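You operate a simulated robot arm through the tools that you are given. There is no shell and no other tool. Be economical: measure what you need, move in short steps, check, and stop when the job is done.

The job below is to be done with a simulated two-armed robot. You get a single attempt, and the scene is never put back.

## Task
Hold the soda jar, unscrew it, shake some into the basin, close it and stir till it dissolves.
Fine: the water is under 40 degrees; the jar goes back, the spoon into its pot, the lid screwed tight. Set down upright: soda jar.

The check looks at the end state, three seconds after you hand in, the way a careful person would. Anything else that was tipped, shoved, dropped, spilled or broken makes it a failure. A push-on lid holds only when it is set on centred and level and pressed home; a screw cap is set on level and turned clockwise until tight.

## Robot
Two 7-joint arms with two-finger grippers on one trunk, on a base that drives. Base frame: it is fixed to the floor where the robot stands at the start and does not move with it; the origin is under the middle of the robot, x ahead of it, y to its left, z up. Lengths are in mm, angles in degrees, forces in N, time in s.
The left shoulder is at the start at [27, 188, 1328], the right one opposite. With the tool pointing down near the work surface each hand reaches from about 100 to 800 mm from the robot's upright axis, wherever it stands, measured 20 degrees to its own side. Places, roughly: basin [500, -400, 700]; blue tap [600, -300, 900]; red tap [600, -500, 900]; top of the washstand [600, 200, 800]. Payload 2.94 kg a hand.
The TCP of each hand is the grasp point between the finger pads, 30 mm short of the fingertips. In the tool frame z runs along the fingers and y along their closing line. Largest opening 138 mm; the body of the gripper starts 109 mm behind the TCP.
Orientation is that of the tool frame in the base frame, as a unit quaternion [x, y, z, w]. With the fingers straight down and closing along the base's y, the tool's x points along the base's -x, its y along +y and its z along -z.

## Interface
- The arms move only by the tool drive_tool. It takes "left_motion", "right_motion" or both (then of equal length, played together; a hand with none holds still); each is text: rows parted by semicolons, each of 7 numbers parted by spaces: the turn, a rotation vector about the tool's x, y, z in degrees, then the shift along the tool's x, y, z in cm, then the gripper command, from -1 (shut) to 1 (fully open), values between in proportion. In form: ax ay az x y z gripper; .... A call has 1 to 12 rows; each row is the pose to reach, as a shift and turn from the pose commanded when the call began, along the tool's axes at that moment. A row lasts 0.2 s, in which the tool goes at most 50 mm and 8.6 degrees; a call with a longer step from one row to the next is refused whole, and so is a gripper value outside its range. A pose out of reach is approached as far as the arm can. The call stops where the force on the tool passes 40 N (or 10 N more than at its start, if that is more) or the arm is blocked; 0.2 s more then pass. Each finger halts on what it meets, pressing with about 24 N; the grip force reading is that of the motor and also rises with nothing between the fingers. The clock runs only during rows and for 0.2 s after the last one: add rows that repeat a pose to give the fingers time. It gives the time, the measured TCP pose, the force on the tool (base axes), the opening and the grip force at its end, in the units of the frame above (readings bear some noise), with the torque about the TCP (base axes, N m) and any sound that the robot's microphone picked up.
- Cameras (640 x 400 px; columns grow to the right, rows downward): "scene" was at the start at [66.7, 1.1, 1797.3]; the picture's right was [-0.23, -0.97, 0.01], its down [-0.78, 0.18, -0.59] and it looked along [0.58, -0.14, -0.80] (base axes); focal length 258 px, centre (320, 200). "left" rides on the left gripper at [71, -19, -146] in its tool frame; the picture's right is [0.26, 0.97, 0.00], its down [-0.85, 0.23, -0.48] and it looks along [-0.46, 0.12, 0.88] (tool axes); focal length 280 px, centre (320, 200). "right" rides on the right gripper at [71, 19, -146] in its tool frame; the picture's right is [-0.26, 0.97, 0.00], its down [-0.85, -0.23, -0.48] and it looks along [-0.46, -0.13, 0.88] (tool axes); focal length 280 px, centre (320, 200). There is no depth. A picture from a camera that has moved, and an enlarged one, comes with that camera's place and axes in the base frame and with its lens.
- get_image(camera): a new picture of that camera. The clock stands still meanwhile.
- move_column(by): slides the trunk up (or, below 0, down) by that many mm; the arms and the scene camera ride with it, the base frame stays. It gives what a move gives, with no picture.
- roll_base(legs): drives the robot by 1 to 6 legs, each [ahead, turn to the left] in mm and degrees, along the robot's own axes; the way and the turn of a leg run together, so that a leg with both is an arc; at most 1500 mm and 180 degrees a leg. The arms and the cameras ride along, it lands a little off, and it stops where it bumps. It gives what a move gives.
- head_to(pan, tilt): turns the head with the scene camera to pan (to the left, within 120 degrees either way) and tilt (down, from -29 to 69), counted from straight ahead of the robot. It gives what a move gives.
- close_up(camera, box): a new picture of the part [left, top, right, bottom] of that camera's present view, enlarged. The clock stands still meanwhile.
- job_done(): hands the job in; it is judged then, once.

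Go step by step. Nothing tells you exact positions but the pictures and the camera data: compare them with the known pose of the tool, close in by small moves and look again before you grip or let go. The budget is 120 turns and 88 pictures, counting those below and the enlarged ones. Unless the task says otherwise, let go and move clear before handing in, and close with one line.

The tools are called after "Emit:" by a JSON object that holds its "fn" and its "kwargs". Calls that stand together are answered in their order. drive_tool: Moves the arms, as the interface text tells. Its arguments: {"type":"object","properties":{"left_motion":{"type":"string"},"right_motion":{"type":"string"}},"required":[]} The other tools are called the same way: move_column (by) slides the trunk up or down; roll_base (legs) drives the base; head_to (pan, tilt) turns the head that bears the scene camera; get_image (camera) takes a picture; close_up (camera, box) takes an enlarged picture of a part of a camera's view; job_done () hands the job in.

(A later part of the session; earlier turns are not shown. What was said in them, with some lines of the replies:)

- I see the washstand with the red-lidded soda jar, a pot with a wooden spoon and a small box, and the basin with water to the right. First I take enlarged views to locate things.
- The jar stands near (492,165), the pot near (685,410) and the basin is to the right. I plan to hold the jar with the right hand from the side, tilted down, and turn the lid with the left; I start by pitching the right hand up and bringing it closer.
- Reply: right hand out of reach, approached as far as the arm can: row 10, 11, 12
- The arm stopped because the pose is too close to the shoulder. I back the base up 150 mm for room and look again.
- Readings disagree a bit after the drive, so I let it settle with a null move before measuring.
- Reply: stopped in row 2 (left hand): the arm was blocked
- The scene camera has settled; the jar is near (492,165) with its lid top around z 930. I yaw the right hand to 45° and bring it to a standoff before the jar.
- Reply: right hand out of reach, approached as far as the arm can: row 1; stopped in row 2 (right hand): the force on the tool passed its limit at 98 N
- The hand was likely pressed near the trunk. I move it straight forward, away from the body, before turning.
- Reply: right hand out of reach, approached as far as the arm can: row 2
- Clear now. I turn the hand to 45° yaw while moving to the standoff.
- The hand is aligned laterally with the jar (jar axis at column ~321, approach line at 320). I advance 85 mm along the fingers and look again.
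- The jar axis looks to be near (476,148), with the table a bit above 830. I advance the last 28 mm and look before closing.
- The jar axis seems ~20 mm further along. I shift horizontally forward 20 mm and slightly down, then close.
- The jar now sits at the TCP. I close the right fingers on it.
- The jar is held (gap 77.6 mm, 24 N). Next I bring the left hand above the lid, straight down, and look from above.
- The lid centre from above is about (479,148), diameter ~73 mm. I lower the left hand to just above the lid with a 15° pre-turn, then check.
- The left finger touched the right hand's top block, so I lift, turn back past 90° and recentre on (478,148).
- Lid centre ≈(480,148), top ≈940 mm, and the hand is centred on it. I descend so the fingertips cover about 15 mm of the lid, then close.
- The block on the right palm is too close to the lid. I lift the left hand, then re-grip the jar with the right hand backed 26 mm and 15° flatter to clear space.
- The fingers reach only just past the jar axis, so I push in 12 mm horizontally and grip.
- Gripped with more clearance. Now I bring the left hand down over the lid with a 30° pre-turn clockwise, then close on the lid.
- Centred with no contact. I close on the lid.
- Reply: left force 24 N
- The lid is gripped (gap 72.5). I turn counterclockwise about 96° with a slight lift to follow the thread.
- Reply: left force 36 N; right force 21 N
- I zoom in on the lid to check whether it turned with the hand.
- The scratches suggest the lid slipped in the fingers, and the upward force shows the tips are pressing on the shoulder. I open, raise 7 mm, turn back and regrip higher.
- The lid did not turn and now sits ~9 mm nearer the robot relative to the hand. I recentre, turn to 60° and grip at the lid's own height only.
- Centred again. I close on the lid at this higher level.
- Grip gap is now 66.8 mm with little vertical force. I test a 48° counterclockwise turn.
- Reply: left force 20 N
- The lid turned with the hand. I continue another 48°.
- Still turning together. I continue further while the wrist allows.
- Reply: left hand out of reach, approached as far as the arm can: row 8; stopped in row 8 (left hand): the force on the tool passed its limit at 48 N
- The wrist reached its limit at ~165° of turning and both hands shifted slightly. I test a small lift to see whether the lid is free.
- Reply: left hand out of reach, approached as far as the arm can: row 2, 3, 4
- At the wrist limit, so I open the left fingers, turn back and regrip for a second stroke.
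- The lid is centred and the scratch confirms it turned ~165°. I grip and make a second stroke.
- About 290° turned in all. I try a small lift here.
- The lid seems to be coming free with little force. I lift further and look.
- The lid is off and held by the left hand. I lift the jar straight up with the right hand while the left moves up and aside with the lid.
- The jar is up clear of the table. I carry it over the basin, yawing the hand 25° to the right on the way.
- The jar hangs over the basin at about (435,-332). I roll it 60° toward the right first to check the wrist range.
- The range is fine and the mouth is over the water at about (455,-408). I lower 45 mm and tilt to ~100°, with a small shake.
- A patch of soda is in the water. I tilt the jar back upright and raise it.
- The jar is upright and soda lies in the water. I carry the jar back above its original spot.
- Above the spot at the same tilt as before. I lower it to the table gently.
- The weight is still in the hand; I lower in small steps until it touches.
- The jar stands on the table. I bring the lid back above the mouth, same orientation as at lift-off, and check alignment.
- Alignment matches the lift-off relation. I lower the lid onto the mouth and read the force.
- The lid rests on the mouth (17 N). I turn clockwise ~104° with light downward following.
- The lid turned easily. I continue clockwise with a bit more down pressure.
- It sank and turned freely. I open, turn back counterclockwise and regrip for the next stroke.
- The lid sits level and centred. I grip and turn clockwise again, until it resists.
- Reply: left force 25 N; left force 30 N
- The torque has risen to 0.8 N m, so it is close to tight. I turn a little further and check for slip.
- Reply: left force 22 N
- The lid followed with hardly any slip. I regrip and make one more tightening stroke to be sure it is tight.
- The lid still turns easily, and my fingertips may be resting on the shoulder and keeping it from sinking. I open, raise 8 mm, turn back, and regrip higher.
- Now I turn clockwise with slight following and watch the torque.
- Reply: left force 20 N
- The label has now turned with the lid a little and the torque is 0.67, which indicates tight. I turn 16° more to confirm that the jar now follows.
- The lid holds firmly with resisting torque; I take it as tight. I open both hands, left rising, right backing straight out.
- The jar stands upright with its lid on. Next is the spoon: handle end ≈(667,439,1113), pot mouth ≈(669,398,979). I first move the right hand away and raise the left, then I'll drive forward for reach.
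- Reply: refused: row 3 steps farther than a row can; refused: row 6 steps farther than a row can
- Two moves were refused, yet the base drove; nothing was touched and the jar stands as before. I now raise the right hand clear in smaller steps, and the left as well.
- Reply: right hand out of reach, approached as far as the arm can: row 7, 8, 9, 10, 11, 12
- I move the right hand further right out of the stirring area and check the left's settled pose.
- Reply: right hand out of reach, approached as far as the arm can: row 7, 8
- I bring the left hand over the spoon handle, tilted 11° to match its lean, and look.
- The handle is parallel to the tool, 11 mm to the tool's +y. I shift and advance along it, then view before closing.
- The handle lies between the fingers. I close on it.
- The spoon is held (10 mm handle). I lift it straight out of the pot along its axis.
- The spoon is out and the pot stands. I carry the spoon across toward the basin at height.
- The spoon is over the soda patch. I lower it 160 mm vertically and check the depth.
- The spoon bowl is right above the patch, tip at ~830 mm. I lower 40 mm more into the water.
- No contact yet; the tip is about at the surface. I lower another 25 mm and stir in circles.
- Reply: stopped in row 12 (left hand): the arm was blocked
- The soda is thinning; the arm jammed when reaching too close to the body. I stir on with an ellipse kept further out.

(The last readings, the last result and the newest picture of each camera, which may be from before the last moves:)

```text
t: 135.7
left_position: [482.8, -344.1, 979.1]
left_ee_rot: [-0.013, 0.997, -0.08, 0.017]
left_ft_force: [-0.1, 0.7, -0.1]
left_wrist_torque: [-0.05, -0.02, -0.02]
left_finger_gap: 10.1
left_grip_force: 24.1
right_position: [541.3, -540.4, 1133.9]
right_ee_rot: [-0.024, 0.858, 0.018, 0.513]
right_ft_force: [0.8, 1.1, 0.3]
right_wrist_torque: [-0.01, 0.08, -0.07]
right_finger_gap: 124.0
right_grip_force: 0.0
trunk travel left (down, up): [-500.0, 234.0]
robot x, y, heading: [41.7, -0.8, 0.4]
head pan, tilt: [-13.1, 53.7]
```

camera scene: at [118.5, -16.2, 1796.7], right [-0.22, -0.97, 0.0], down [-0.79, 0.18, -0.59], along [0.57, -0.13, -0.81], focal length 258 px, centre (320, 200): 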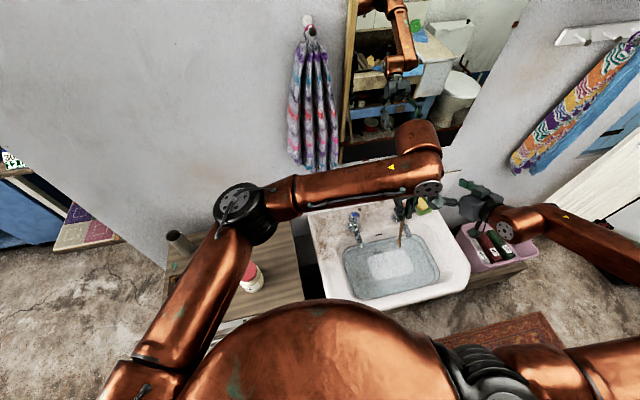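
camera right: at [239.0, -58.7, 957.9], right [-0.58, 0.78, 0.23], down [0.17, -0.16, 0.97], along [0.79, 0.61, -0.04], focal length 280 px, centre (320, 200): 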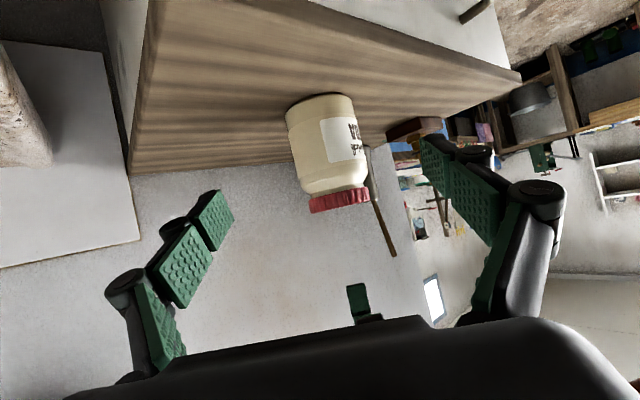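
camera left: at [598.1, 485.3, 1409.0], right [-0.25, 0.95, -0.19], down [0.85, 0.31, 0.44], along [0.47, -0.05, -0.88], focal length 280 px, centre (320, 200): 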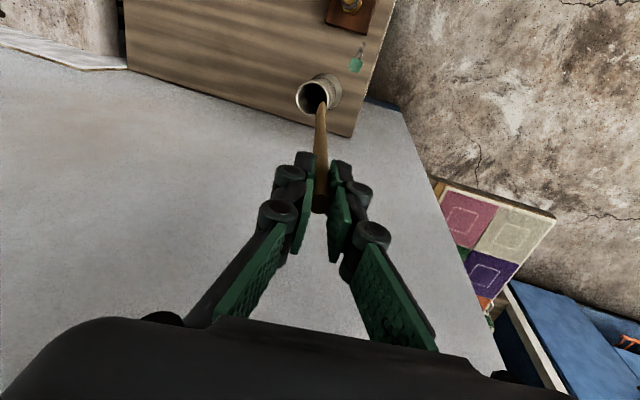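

Stirring runs smoothly. I continue with more loops.

Emit:
{"fn": "drive_tool", "kwargs": {"left_motion": "0 0 0 1 3.9 -0.7 -1; 0 0 0 3.2 4 -0.8 -1; 0 0 0 4.4 0.2 -0.2 -1; 0 0 0 3.4 -3.7 0.4 -1; 0 0 0 1.2 -3.8 0.5 -1; 0 0 0 0 0 0 -1; 0 0 0 1 3.9 -0.7 -1; 0 0 0 3.2 4 -0.8 -1; 0 0 0 4.4 0.2 -0.2 -1; 0 0 0 3.4 -3.7 0.4 -1; 0 0 0 1.2 -3.8 0.5 -1; 0 0 0 0 0 0 -1"}}

Emit:
{"fn": "drive_tool", "kwargs": {"left_motion": "0 0 0 1 3.9 -0.7 -1; 0 0 0 3.2 4 -0.8 -1; 0 0 0 4.4 0.2 -0.2 -1; 0 0 0 3.4 -3.7 0.4 -1; 0 0 0 1.2 -3.8 0.5 -1; 0 0 0 0 0 0 -1; 0 0 0 1 3.9 -0.7 -1; 0 0 0 3.2 4 -0.8 -1; 0 0 0 4.4 0.2 -0.2 -1; 0 0 0 3.4 -3.7 0.4 -1; 0 0 0 1.2 -3.8 0.5 -1; 0 0 0 0 0 0 -1"}}

Emit:
{"fn": "close_up", "kwargs": {"camera": "scene", "box": [320, 170, 480, 310]}}

```text
t: 138.3
left_position: [482.3, -347.7, 978.9]
left_ee_rot: [-0.013, 0.997, -0.08, 0.016]
left_ft_force: [0.5, 0.2, -1.1]
left_wrist_torque: [0.0, 0.01, -0.05]
left_finger_gap: 10.0
left_grip_force: 24.3
right_position: [539.7, -540.7, 1132.5]
right_ee_rot: [-0.024, 0.858, 0.018, 0.513]
right_ft_force: [-0.1, 0.5, 0.8]
right_wrist_torque: [0.0, 0.06, -0.06]
right_finger_gap: 124.3
right_grip_force: 0.1
trunk travel left (down, up): [-500.0, 234.0]
robot x, y, heading: [39.9, -1.3, 0.2]
head pan, tilt: [-13.1, 53.7]
```

```text
t: 140.9
left_position: [483.2, -344.3, 979.0]
left_ee_rot: [-0.013, 0.996, -0.081, 0.017]
left_ft_force: [0.4, 0.3, -0.3]
left_wrist_torque: [-0.06, 0.03, 0.01]
left_finger_gap: 9.5
left_grip_force: 24.3
right_position: [540.0, -541.2, 1133.9]
right_ee_rot: [-0.025, 0.858, 0.019, 0.513]
right_ft_force: [0.0, 0.3, -0.4]
right_wrist_torque: [-0.04, 0.01, -0.01]
right_finger_gap: 123.9
right_grip_force: 0.0
trunk travel left (down, up): [-500.0, 234.0]
robot x, y, heading: [40.5, -1.1, 0.3]
head pan, tilt: [-13.1, 53.7]
```

```text
2.86 times, centred on (400, 240) of scene
camera zoom: at [118.4, -14.0, 1796.7], right [-0.22, -0.97, 0.0], down [-0.79, 0.18, -0.59], along [0.57, -0.13, -0.81], focal length 736 px, centre (91, 86)
```

zoom: 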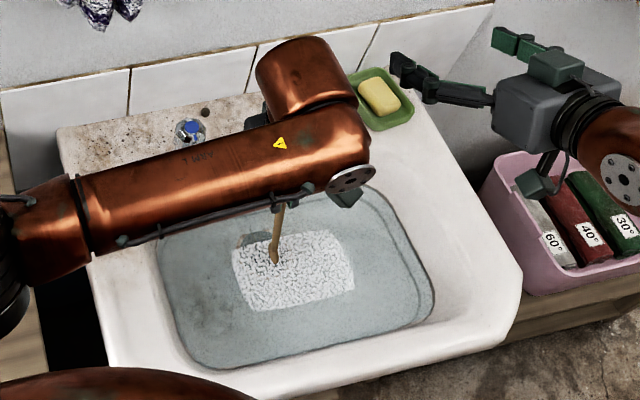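

The patch shrinks slowly. I stir with a larger, slightly deeper loop, several rounds at once.

Emit:
{"fn": "drive_tool", "kwargs": {"left_motion": "0 0 0 -0.9 4.37 0.64 -1; 0 0 0 1.16 6.15 0.29 -1; 0 0 0 3.32 4.48 0.47 -1; 0 0 0 4.35 0.31 1.1 -1; 0 0 0 3.58 -3.9 1.81 -1; 0 0 0 1.54 -5.69 2.17 -1; 0 0 0 -0.64 -4.01 1.98 -1; 0 0 0 -1.65 0.16 1.35 -1; 0 0 0 0 0 0 -1"}}

Emit:
{"fn": "drive_tool", "kwargs": {"left_motion": "0 0 0 -0.9 4.37 0.64 -1; 0 0 0 1.16 6.15 0.29 -1; 0 0 0 3.32 4.48 0.47 -1; 0 0 0 4.35 0.31 1.1 -1; 0 0 0 3.58 -3.9 1.81 -1; 0 0 0 1.54 -5.69 2.17 -1; 0 0 0 -0.64 -4.01 1.98 -1; 0 0 0 -1.65 0.16 1.35 -1; 0 0 0 0 0 0 -1"}}

Emit:
{"fn": "drive_tool", "kwargs": {"left_motion": "0 0 0 -0.9 4.37 0.64 -1; 0 0 0 1.16 6.15 0.29 -1; 0 0 0 3.32 4.48 0.47 -1; 0 0 0 4.35 0.31 1.1 -1; 0 0 0 3.58 -3.9 1.81 -1; 0 0 0 1.54 -5.69 2.17 -1; 0 0 0 -0.64 -4.01 1.98 -1; 0 0 0 -1.65 0.16 1.35 -1; 0 0 0 0 0 0 -1"}}

Emit:
{"fn": "close_up", "kwargs": {"camera": "scene", "box": [320, 170, 480, 310]}}

```text
t: 142.9
left_position: [480.2, -349.5, 978.7]
left_ee_rot: [-0.013, 0.997, -0.079, 0.019]
left_ft_force: [-0.7, 0.4, -0.1]
left_wrist_torque: [0.04, -0.02, 0.02]
left_finger_gap: 9.8
left_grip_force: 24.3
left hand out of reach, approached as far as the arm can: row 6, 7
right_position: [537.4, -544.3, 1134.0]
right_ee_rot: [-0.023, 0.857, 0.019, 0.514]
right_ft_force: [-0.1, -0.8, -0.1]
right_wrist_torque: [0.04, -0.04, 0.03]
right_finger_gap: 124.2
right_grip_force: 0.1
trunk travel left (down, up): [-500.0, 234.0]
robot x, y, heading: [39.6, 0.5, 0.2]
head pan, tilt: [-13.1, 53.7]
```

```text
t: 144.9
left_position: [479.8, -348.7, 978.6]
left_ee_rot: [-0.012, 0.997, -0.079, 0.019]
left_ft_force: [0.4, 0.2, 0.1]
left_wrist_torque: [0.07, 0.0, 0.04]
left_finger_gap: 10.0
left_grip_force: 23.4
left hand out of reach, approached as far as the arm can: row 6
right_position: [538.2, -545.0, 1132.6]
right_ee_rot: [-0.022, 0.857, 0.019, 0.514]
right_ft_force: [0.1, -0.1, 0.3]
right_wrist_torque: [0.03, -0.02, 0.05]
right_finger_gap: 124.1
right_grip_force: 0.1
trunk travel left (down, up): [-500.0, 234.0]
robot x, y, heading: [36.5, 1.4, 0.2]
head pan, tilt: [-13.1, 53.7]
```

```text
t: 146.9
left_position: [480.3, -348.7, 977.4]
left_ee_rot: [-0.012, 0.997, -0.078, 0.018]
left_ft_force: [-0.1, -1.3, 0.5]
left_wrist_torque: [0.03, -0.03, 0.01]
left_finger_gap: 10.3
left_grip_force: 24.1
left hand out of reach, approached as far as the arm can: row 6
right_position: [537.4, -544.5, 1133.4]
right_ee_rot: [-0.023, 0.857, 0.02, 0.514]
right_ft_force: [-0.4, 0.5, -0.1]
right_wrist_torque: [0.06, -0.03, 0.02]
right_finger_gap: 124.4
right_grip_force: 0.0
trunk travel left (down, up): [-500.0, 234.0]
robot x, y, heading: [38.5, -1.1, 0.1]
head pan, tilt: [-13.1, 53.7]
```

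```text
2.86 times, centred on (400, 240) of scene
camera zoom: at [114.8, -20.3, 1796.9], right [-0.22, -0.97, 0.0], down [-0.79, 0.18, -0.59], along [0.57, -0.13, -0.81], focal length 736 px, centre (91, 86)
```

zoom: 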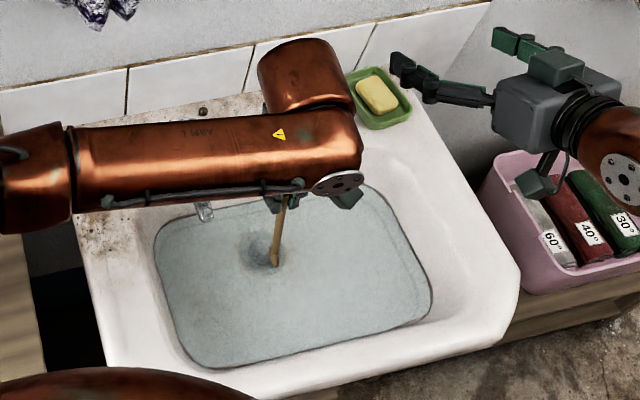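

The soda has dissolved. I lift the spoon straight up and restore the original hand orientation for returning it.

Emit:
{"fn": "drive_tool", "kwargs": {"left_motion": "0 0 0 -0.1 -0.45 -2.9 -1; 0 0 0 -0.2 -0.9 -5.8 -1; 0 0 0 -0.3 -1.35 -8.7 -1; 0.5 0.3 0.5 -0.4 -1.8 -11.6 -1; 1 0.7 1 -0.55 -2.3 -14.5 -1; 1.5 1 1.5 -0.65 -2.8 -17.4 -1; 2 1.4 1.9 -0.8 -3.25 -20.3 -1; 2 1.4 1.9 -0.9 -3.7 -23.2 -1; 2 1.4 1.9 -0.9 -3.7 -23.2 -1"}}

```text
t: 148.9
left_position: [482.6, -347.0, 1212.8]
left_ee_rot: [0.006, 0.995, -0.097, 0.007]
left_ft_force: [0.4, 0.0, 0.0]
left_wrist_torque: [-0.05, 0.0, -0.01]
left_finger_gap: 10.3
left_grip_force: 23.8
right_position: [539.8, -542.8, 1133.0]
right_ee_rot: [-0.023, 0.858, 0.018, 0.513]
right_ft_force: [0.5, 0.2, 0.2]
right_wrist_torque: [0.04, 0.01, -0.02]
right_finger_gap: 124.2
right_grip_force: 0.1
trunk travel left (down, up): [-500.0, 234.0]
robot x, y, heading: [42.3, 0.1, 0.2]
head pan, tilt: [-13.1, 53.7]
```

Now I carry the spoon back to above the pot.

Emit:
{"fn": "drive_tool", "kwargs": {"left_motion": "0 0 0 -1 4.44 -1.13 -1; 0 0 0 -1.99 8.88 -2.27 -1; 0 0 0 -2.99 13.32 -3.4 -1; 0 0 0 -3.99 17.76 -4.54 -1; 0 0 0 -4.98 22.2 -5.67 -1; 0 0 0 -5.98 26.63 -6.8 -1; 0 0 0 -6.98 31.07 -7.94 -1; 0 0 0 -7.97 35.5 -9.07 -1; 0 0 0 -8.97 39.95 -10.2 -1; 0 0 0 -9.97 44.4 -11.34 -1; 0 0 0 -10.96 48.83 -12.47 -1; 0 0 0 -11.96 53.27 -13.6 -1"}}

Emit:
{"fn": "drive_tool", "kwargs": {"left_motion": "0 0 0 -1 4.44 -1.13 -1; 0 0 0 -1.99 8.88 -2.27 -1; 0 0 0 -2.99 13.32 -3.4 -1; 0 0 0 -3.99 17.76 -4.54 -1; 0 0 0 -4.98 22.2 -5.67 -1; 0 0 0 -5.98 26.63 -6.82 -1; 0 0 0 -5.98 26.63 -6.82 -1; 0 0 0 -5.98 26.63 -6.82 -1"}}

Emit:
{"fn": "get_image", "kwargs": {"camera": "left"}}

```text
t: 151.5
left_position: [604.2, 205.5, 1245.1]
left_ee_rot: [0.006, 0.995, -0.098, 0.006]
left_ft_force: [-0.1, 0.1, -0.6]
left_wrist_torque: [-0.02, 0.0, -0.04]
left_finger_gap: 10.2
left_grip_force: 24.4
right_position: [538.5, -541.5, 1134.5]
right_ee_rot: [-0.025, 0.858, 0.018, 0.513]
right_ft_force: [0.0, 0.5, -0.7]
right_wrist_torque: [0.0, -0.02, -0.08]
right_finger_gap: 124.5
right_grip_force: 0.0
trunk travel left (down, up): [-500.0, 234.0]
robot x, y, heading: [37.2, -4.1, 0.2]
head pan, tilt: [-13.1, 53.7]
```

```text
t: 153.3
left_position: [668.6, 477.7, 1260.6]
left_ee_rot: [0.005, 0.995, -0.097, 0.006]
left_ft_force: [-0.2, -0.3, 0.2]
left_wrist_torque: [0.03, -0.01, 0.0]
left_finger_gap: 10.3
left_grip_force: 23.9
right_position: [539.7, -542.0, 1132.1]
right_ee_rot: [-0.025, 0.857, 0.019, 0.514]
right_ft_force: [-0.1, -0.3, 0.4]
right_wrist_torque: [0.02, 0.01, -0.02]
right_finger_gap: 124.3
right_grip_force: 0.1
trunk travel left (down, up): [-500.0, 234.0]
robot x, y, heading: [41.6, 2.8, 0.1]
head pan, tilt: [-13.1, 53.7]
```

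```text
6 pictures are left
camera left: at [597.3, 485.9, 1407.3], right [-0.25, 0.95, -0.19], down [0.85, 0.31, 0.43], along [0.47, -0.05, -0.88], focal length 280 px, centre (320, 200)
```

left: 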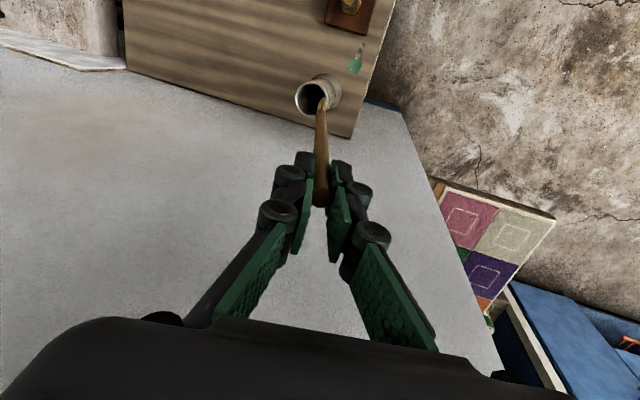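

It looks nearly the same as at lift-out. One zoom to verify the tip alignment before inserting.

Emit:
{"fn": "close_up", "kwargs": {"camera": "left", "box": [270, 60, 380, 220]}}

```text
2.50 times, centred on (325, 140) of left
camera zoom: at [597.3, 485.9, 1407.3], right [-0.25, 0.95, -0.19], down [0.85, 0.31, 0.43], along [0.47, -0.05, -0.88], focal length 701 px, centre (308, 350)
```

zoom: 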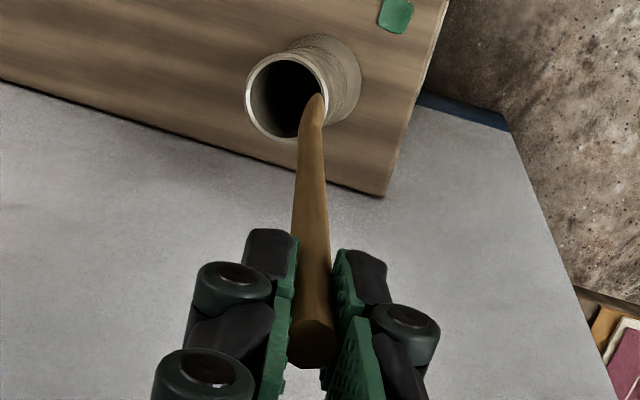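

The tip sits ~9 mm toward the robot relative to before (slight slip in the grip). I correct by 8 mm forward and 3 mm right, and insert about 100 mm.

Emit:
{"fn": "drive_tool", "kwargs": {"left_motion": "0 0 0 -0.4 -0.15 0 -1; 0 0 0 -0.8 -0.3 0 -1; 0 0 0 -0.8 -0.3 2 -1; 0 0 0 -0.8 -0.3 4 -1; 0 0 0 -0.8 -0.3 5.5 -1; 0 0 0 -0.8 -0.3 7 -1; 0 0 0 -0.8 -0.3 8.5 -1; 0 0 0 -0.8 -0.3 8.5 -1"}}

Emit:
{"fn": "close_up", "kwargs": {"camera": "left", "box": [270, 60, 380, 220]}}

```text
t: 155.1
left_position: [677.2, 457.0, 1178.4]
left_ee_rot: [0.005, 0.995, -0.097, 0.007]
left_ft_force: [-0.8, 0.1, -1.0]
left_wrist_torque: [0.01, -0.01, -0.02]
left_finger_gap: 10.1
left_grip_force: 23.4
right_position: [539.0, -542.2, 1132.2]
right_ee_rot: [-0.024, 0.857, 0.019, 0.514]
right_ft_force: [-0.2, -0.7, -0.3]
right_wrist_torque: [0.0, 0.02, 0.05]
right_finger_gap: 124.2
right_grip_force: 0.1
trunk travel left (down, up): [-500.0, 234.0]
robot x, y, heading: [39.9, 0.7, -0.1]
head pan, tilt: [-13.1, 53.7]
```

```text
2.50 times, centred on (325, 140) of left
camera zoom: at [605.7, 465.5, 1324.5], right [-0.25, 0.95, -0.19], down [0.85, 0.31, 0.43], along [0.47, -0.05, -0.88], focal length 701 px, centre (308, 350)
```

zoom: 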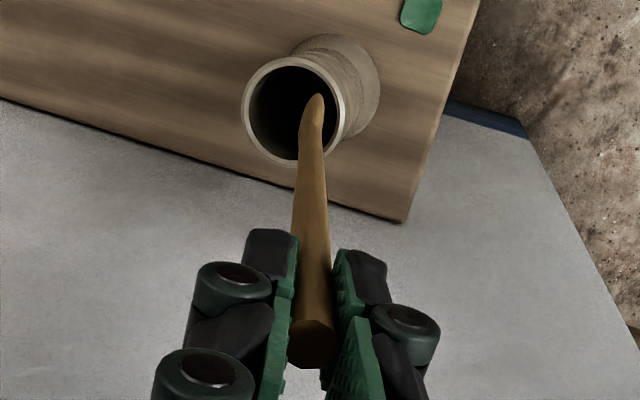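

The tip is inside the pot with clearance and no contact force. I insert the rest along the axis.

Emit:
{"fn": "drive_tool", "kwargs": {"left_motion": "0 0 0 0 0 1.5 -1; 0 0 0 0 0 3 -1; 0 0 0 0 0 4.5 -1; 0 0 0 0 0 6 -1; 0 0 0 0 0 7 -1; 0 0 0 0 0 7.8 -1; 0 0 0 0 0 8.3 -1; 0 0 0 0 0 8.3 -1"}}

Emit:
{"fn": "get_image", "kwargs": {"camera": "left"}}

```text
t: 156.9
left_position: [678.4, 440.3, 1097.8]
left_ee_rot: [0.004, 0.995, -0.096, 0.007]
left_ft_force: [-0.2, -0.3, -0.1]
left_wrist_torque: [0.01, -0.04, 0.02]
left_finger_gap: 10.1
left_grip_force: 24.5
right_position: [540.4, -542.3, 1133.2]
right_ee_rot: [-0.024, 0.858, 0.019, 0.513]
right_ft_force: [0.2, -0.6, -0.6]
right_wrist_torque: [-0.02, -0.02, -0.01]
right_finger_gap: 123.9
right_grip_force: 0.0
trunk travel left (down, up): [-500.0, 234.0]
robot x, y, heading: [39.2, 1.5, 0.2]
head pan, tilt: [-13.1, 53.7]
```

```text
3 pictures are left
camera left: at [607.3, 449.3, 1242.9], right [-0.25, 0.95, -0.19], down [0.85, 0.31, 0.43], along [0.47, -0.05, -0.88], focal length 280 px, centre (320, 200)
```

left: 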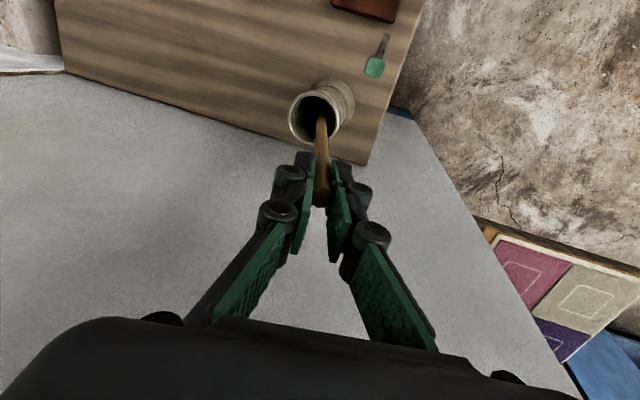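

No contact yet; I lower 8 mm more, open, and withdraw along the handle.

Emit:
{"fn": "drive_tool", "kwargs": {"left_motion": "0 0 0 0 0 0.4 -1; 0 0 0 0 0 0.8 -1; 0 0 0 0 0 0.8 -1; 0 0 0 0 0 0.8 -0.7; 0 0 0 0 0 0.8 -0.3; 0 0 0 0 0 0.8 0; 0 0 0 0 0 0.8 0; 0 0 0 0 0 -2 0; 0 0 0 0 0 -6 0; 0 0 0 0 0 -10 0; 0 0 0 0 0 -14 0; 0 0 0 0 0 -14 0"}}

Emit:
{"fn": "get_image", "kwargs": {"camera": "left"}}

```text
t: 159.5
left_position: [677.5, 467.2, 1235.3]
left_ee_rot: [0.005, 0.995, -0.097, 0.006]
left_ft_force: [0.0, -0.4, 0.8]
left_wrist_torque: [-0.02, 0.0, 0.01]
left_finger_gap: 69.2
left_grip_force: 0.0
right_position: [540.5, -542.8, 1133.1]
right_ee_rot: [-0.024, 0.858, 0.019, 0.513]
right_ft_force: [0.6, 1.0, -0.4]
right_wrist_torque: [0.01, 0.02, -0.02]
right_finger_gap: 124.3
right_grip_force: 0.0
trunk travel left (down, up): [-500.0, 234.0]
robot x, y, heading: [38.8, -3.3, 0.2]
head pan, tilt: [-13.1, 53.7]
```

```text
2 pictures are left
camera left: at [605.8, 477.1, 1381.3], right [-0.25, 0.95, -0.19], down [0.85, 0.31, 0.43], along [0.47, -0.05, -0.88], focal length 280 px, centre (320, 200)
```

left: 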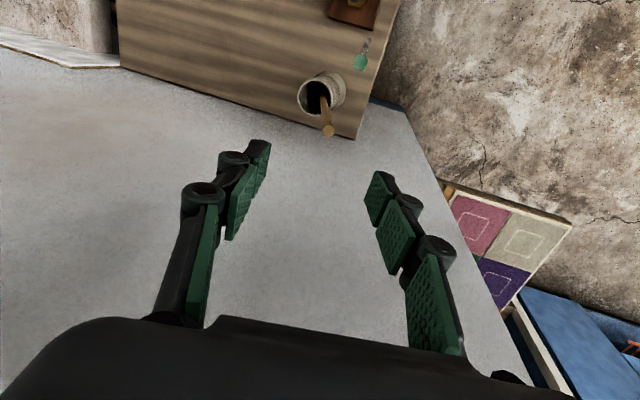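

The spoon is back in its pot. A last look at the jar and basin from the scene camera.

Emit:
{"fn": "close_up", "kwargs": {"camera": "scene", "box": [150, 180, 470, 340]}}

```text
2.00 times, centred on (310, 260) of scene
camera zoom: at [117.9, -15.8, 1796.6], right [-0.22, -0.97, 0.0], down [-0.79, 0.18, -0.59], along [0.57, -0.13, -0.81], focal length 515 px, centre (340, 80)
```

zoom: 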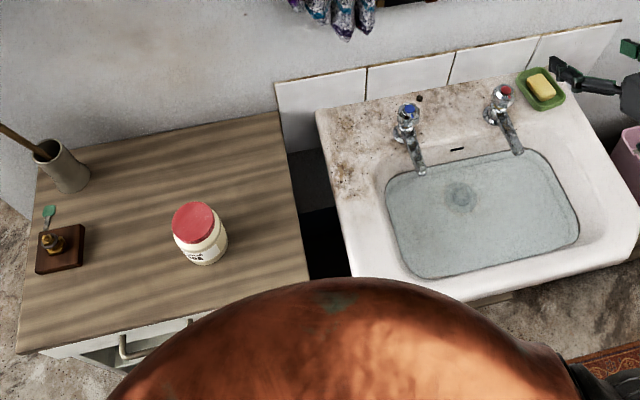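

The jar stands upright in its place with its lid on, the soda has dissolved, and the spoon is in its pot. Both hands are clear, so I hand in.

Emit:
{"fn": "job_done", "kwargs": {}}

```text
The job is handed in.
```

I shook some soda into the basin and stirred until no soda could be seen. The jar is upright at its spot with its label turned a little, the lid is screwed on until it resisted, and the spoon is in its pot. I had no way to measure the water temperature.
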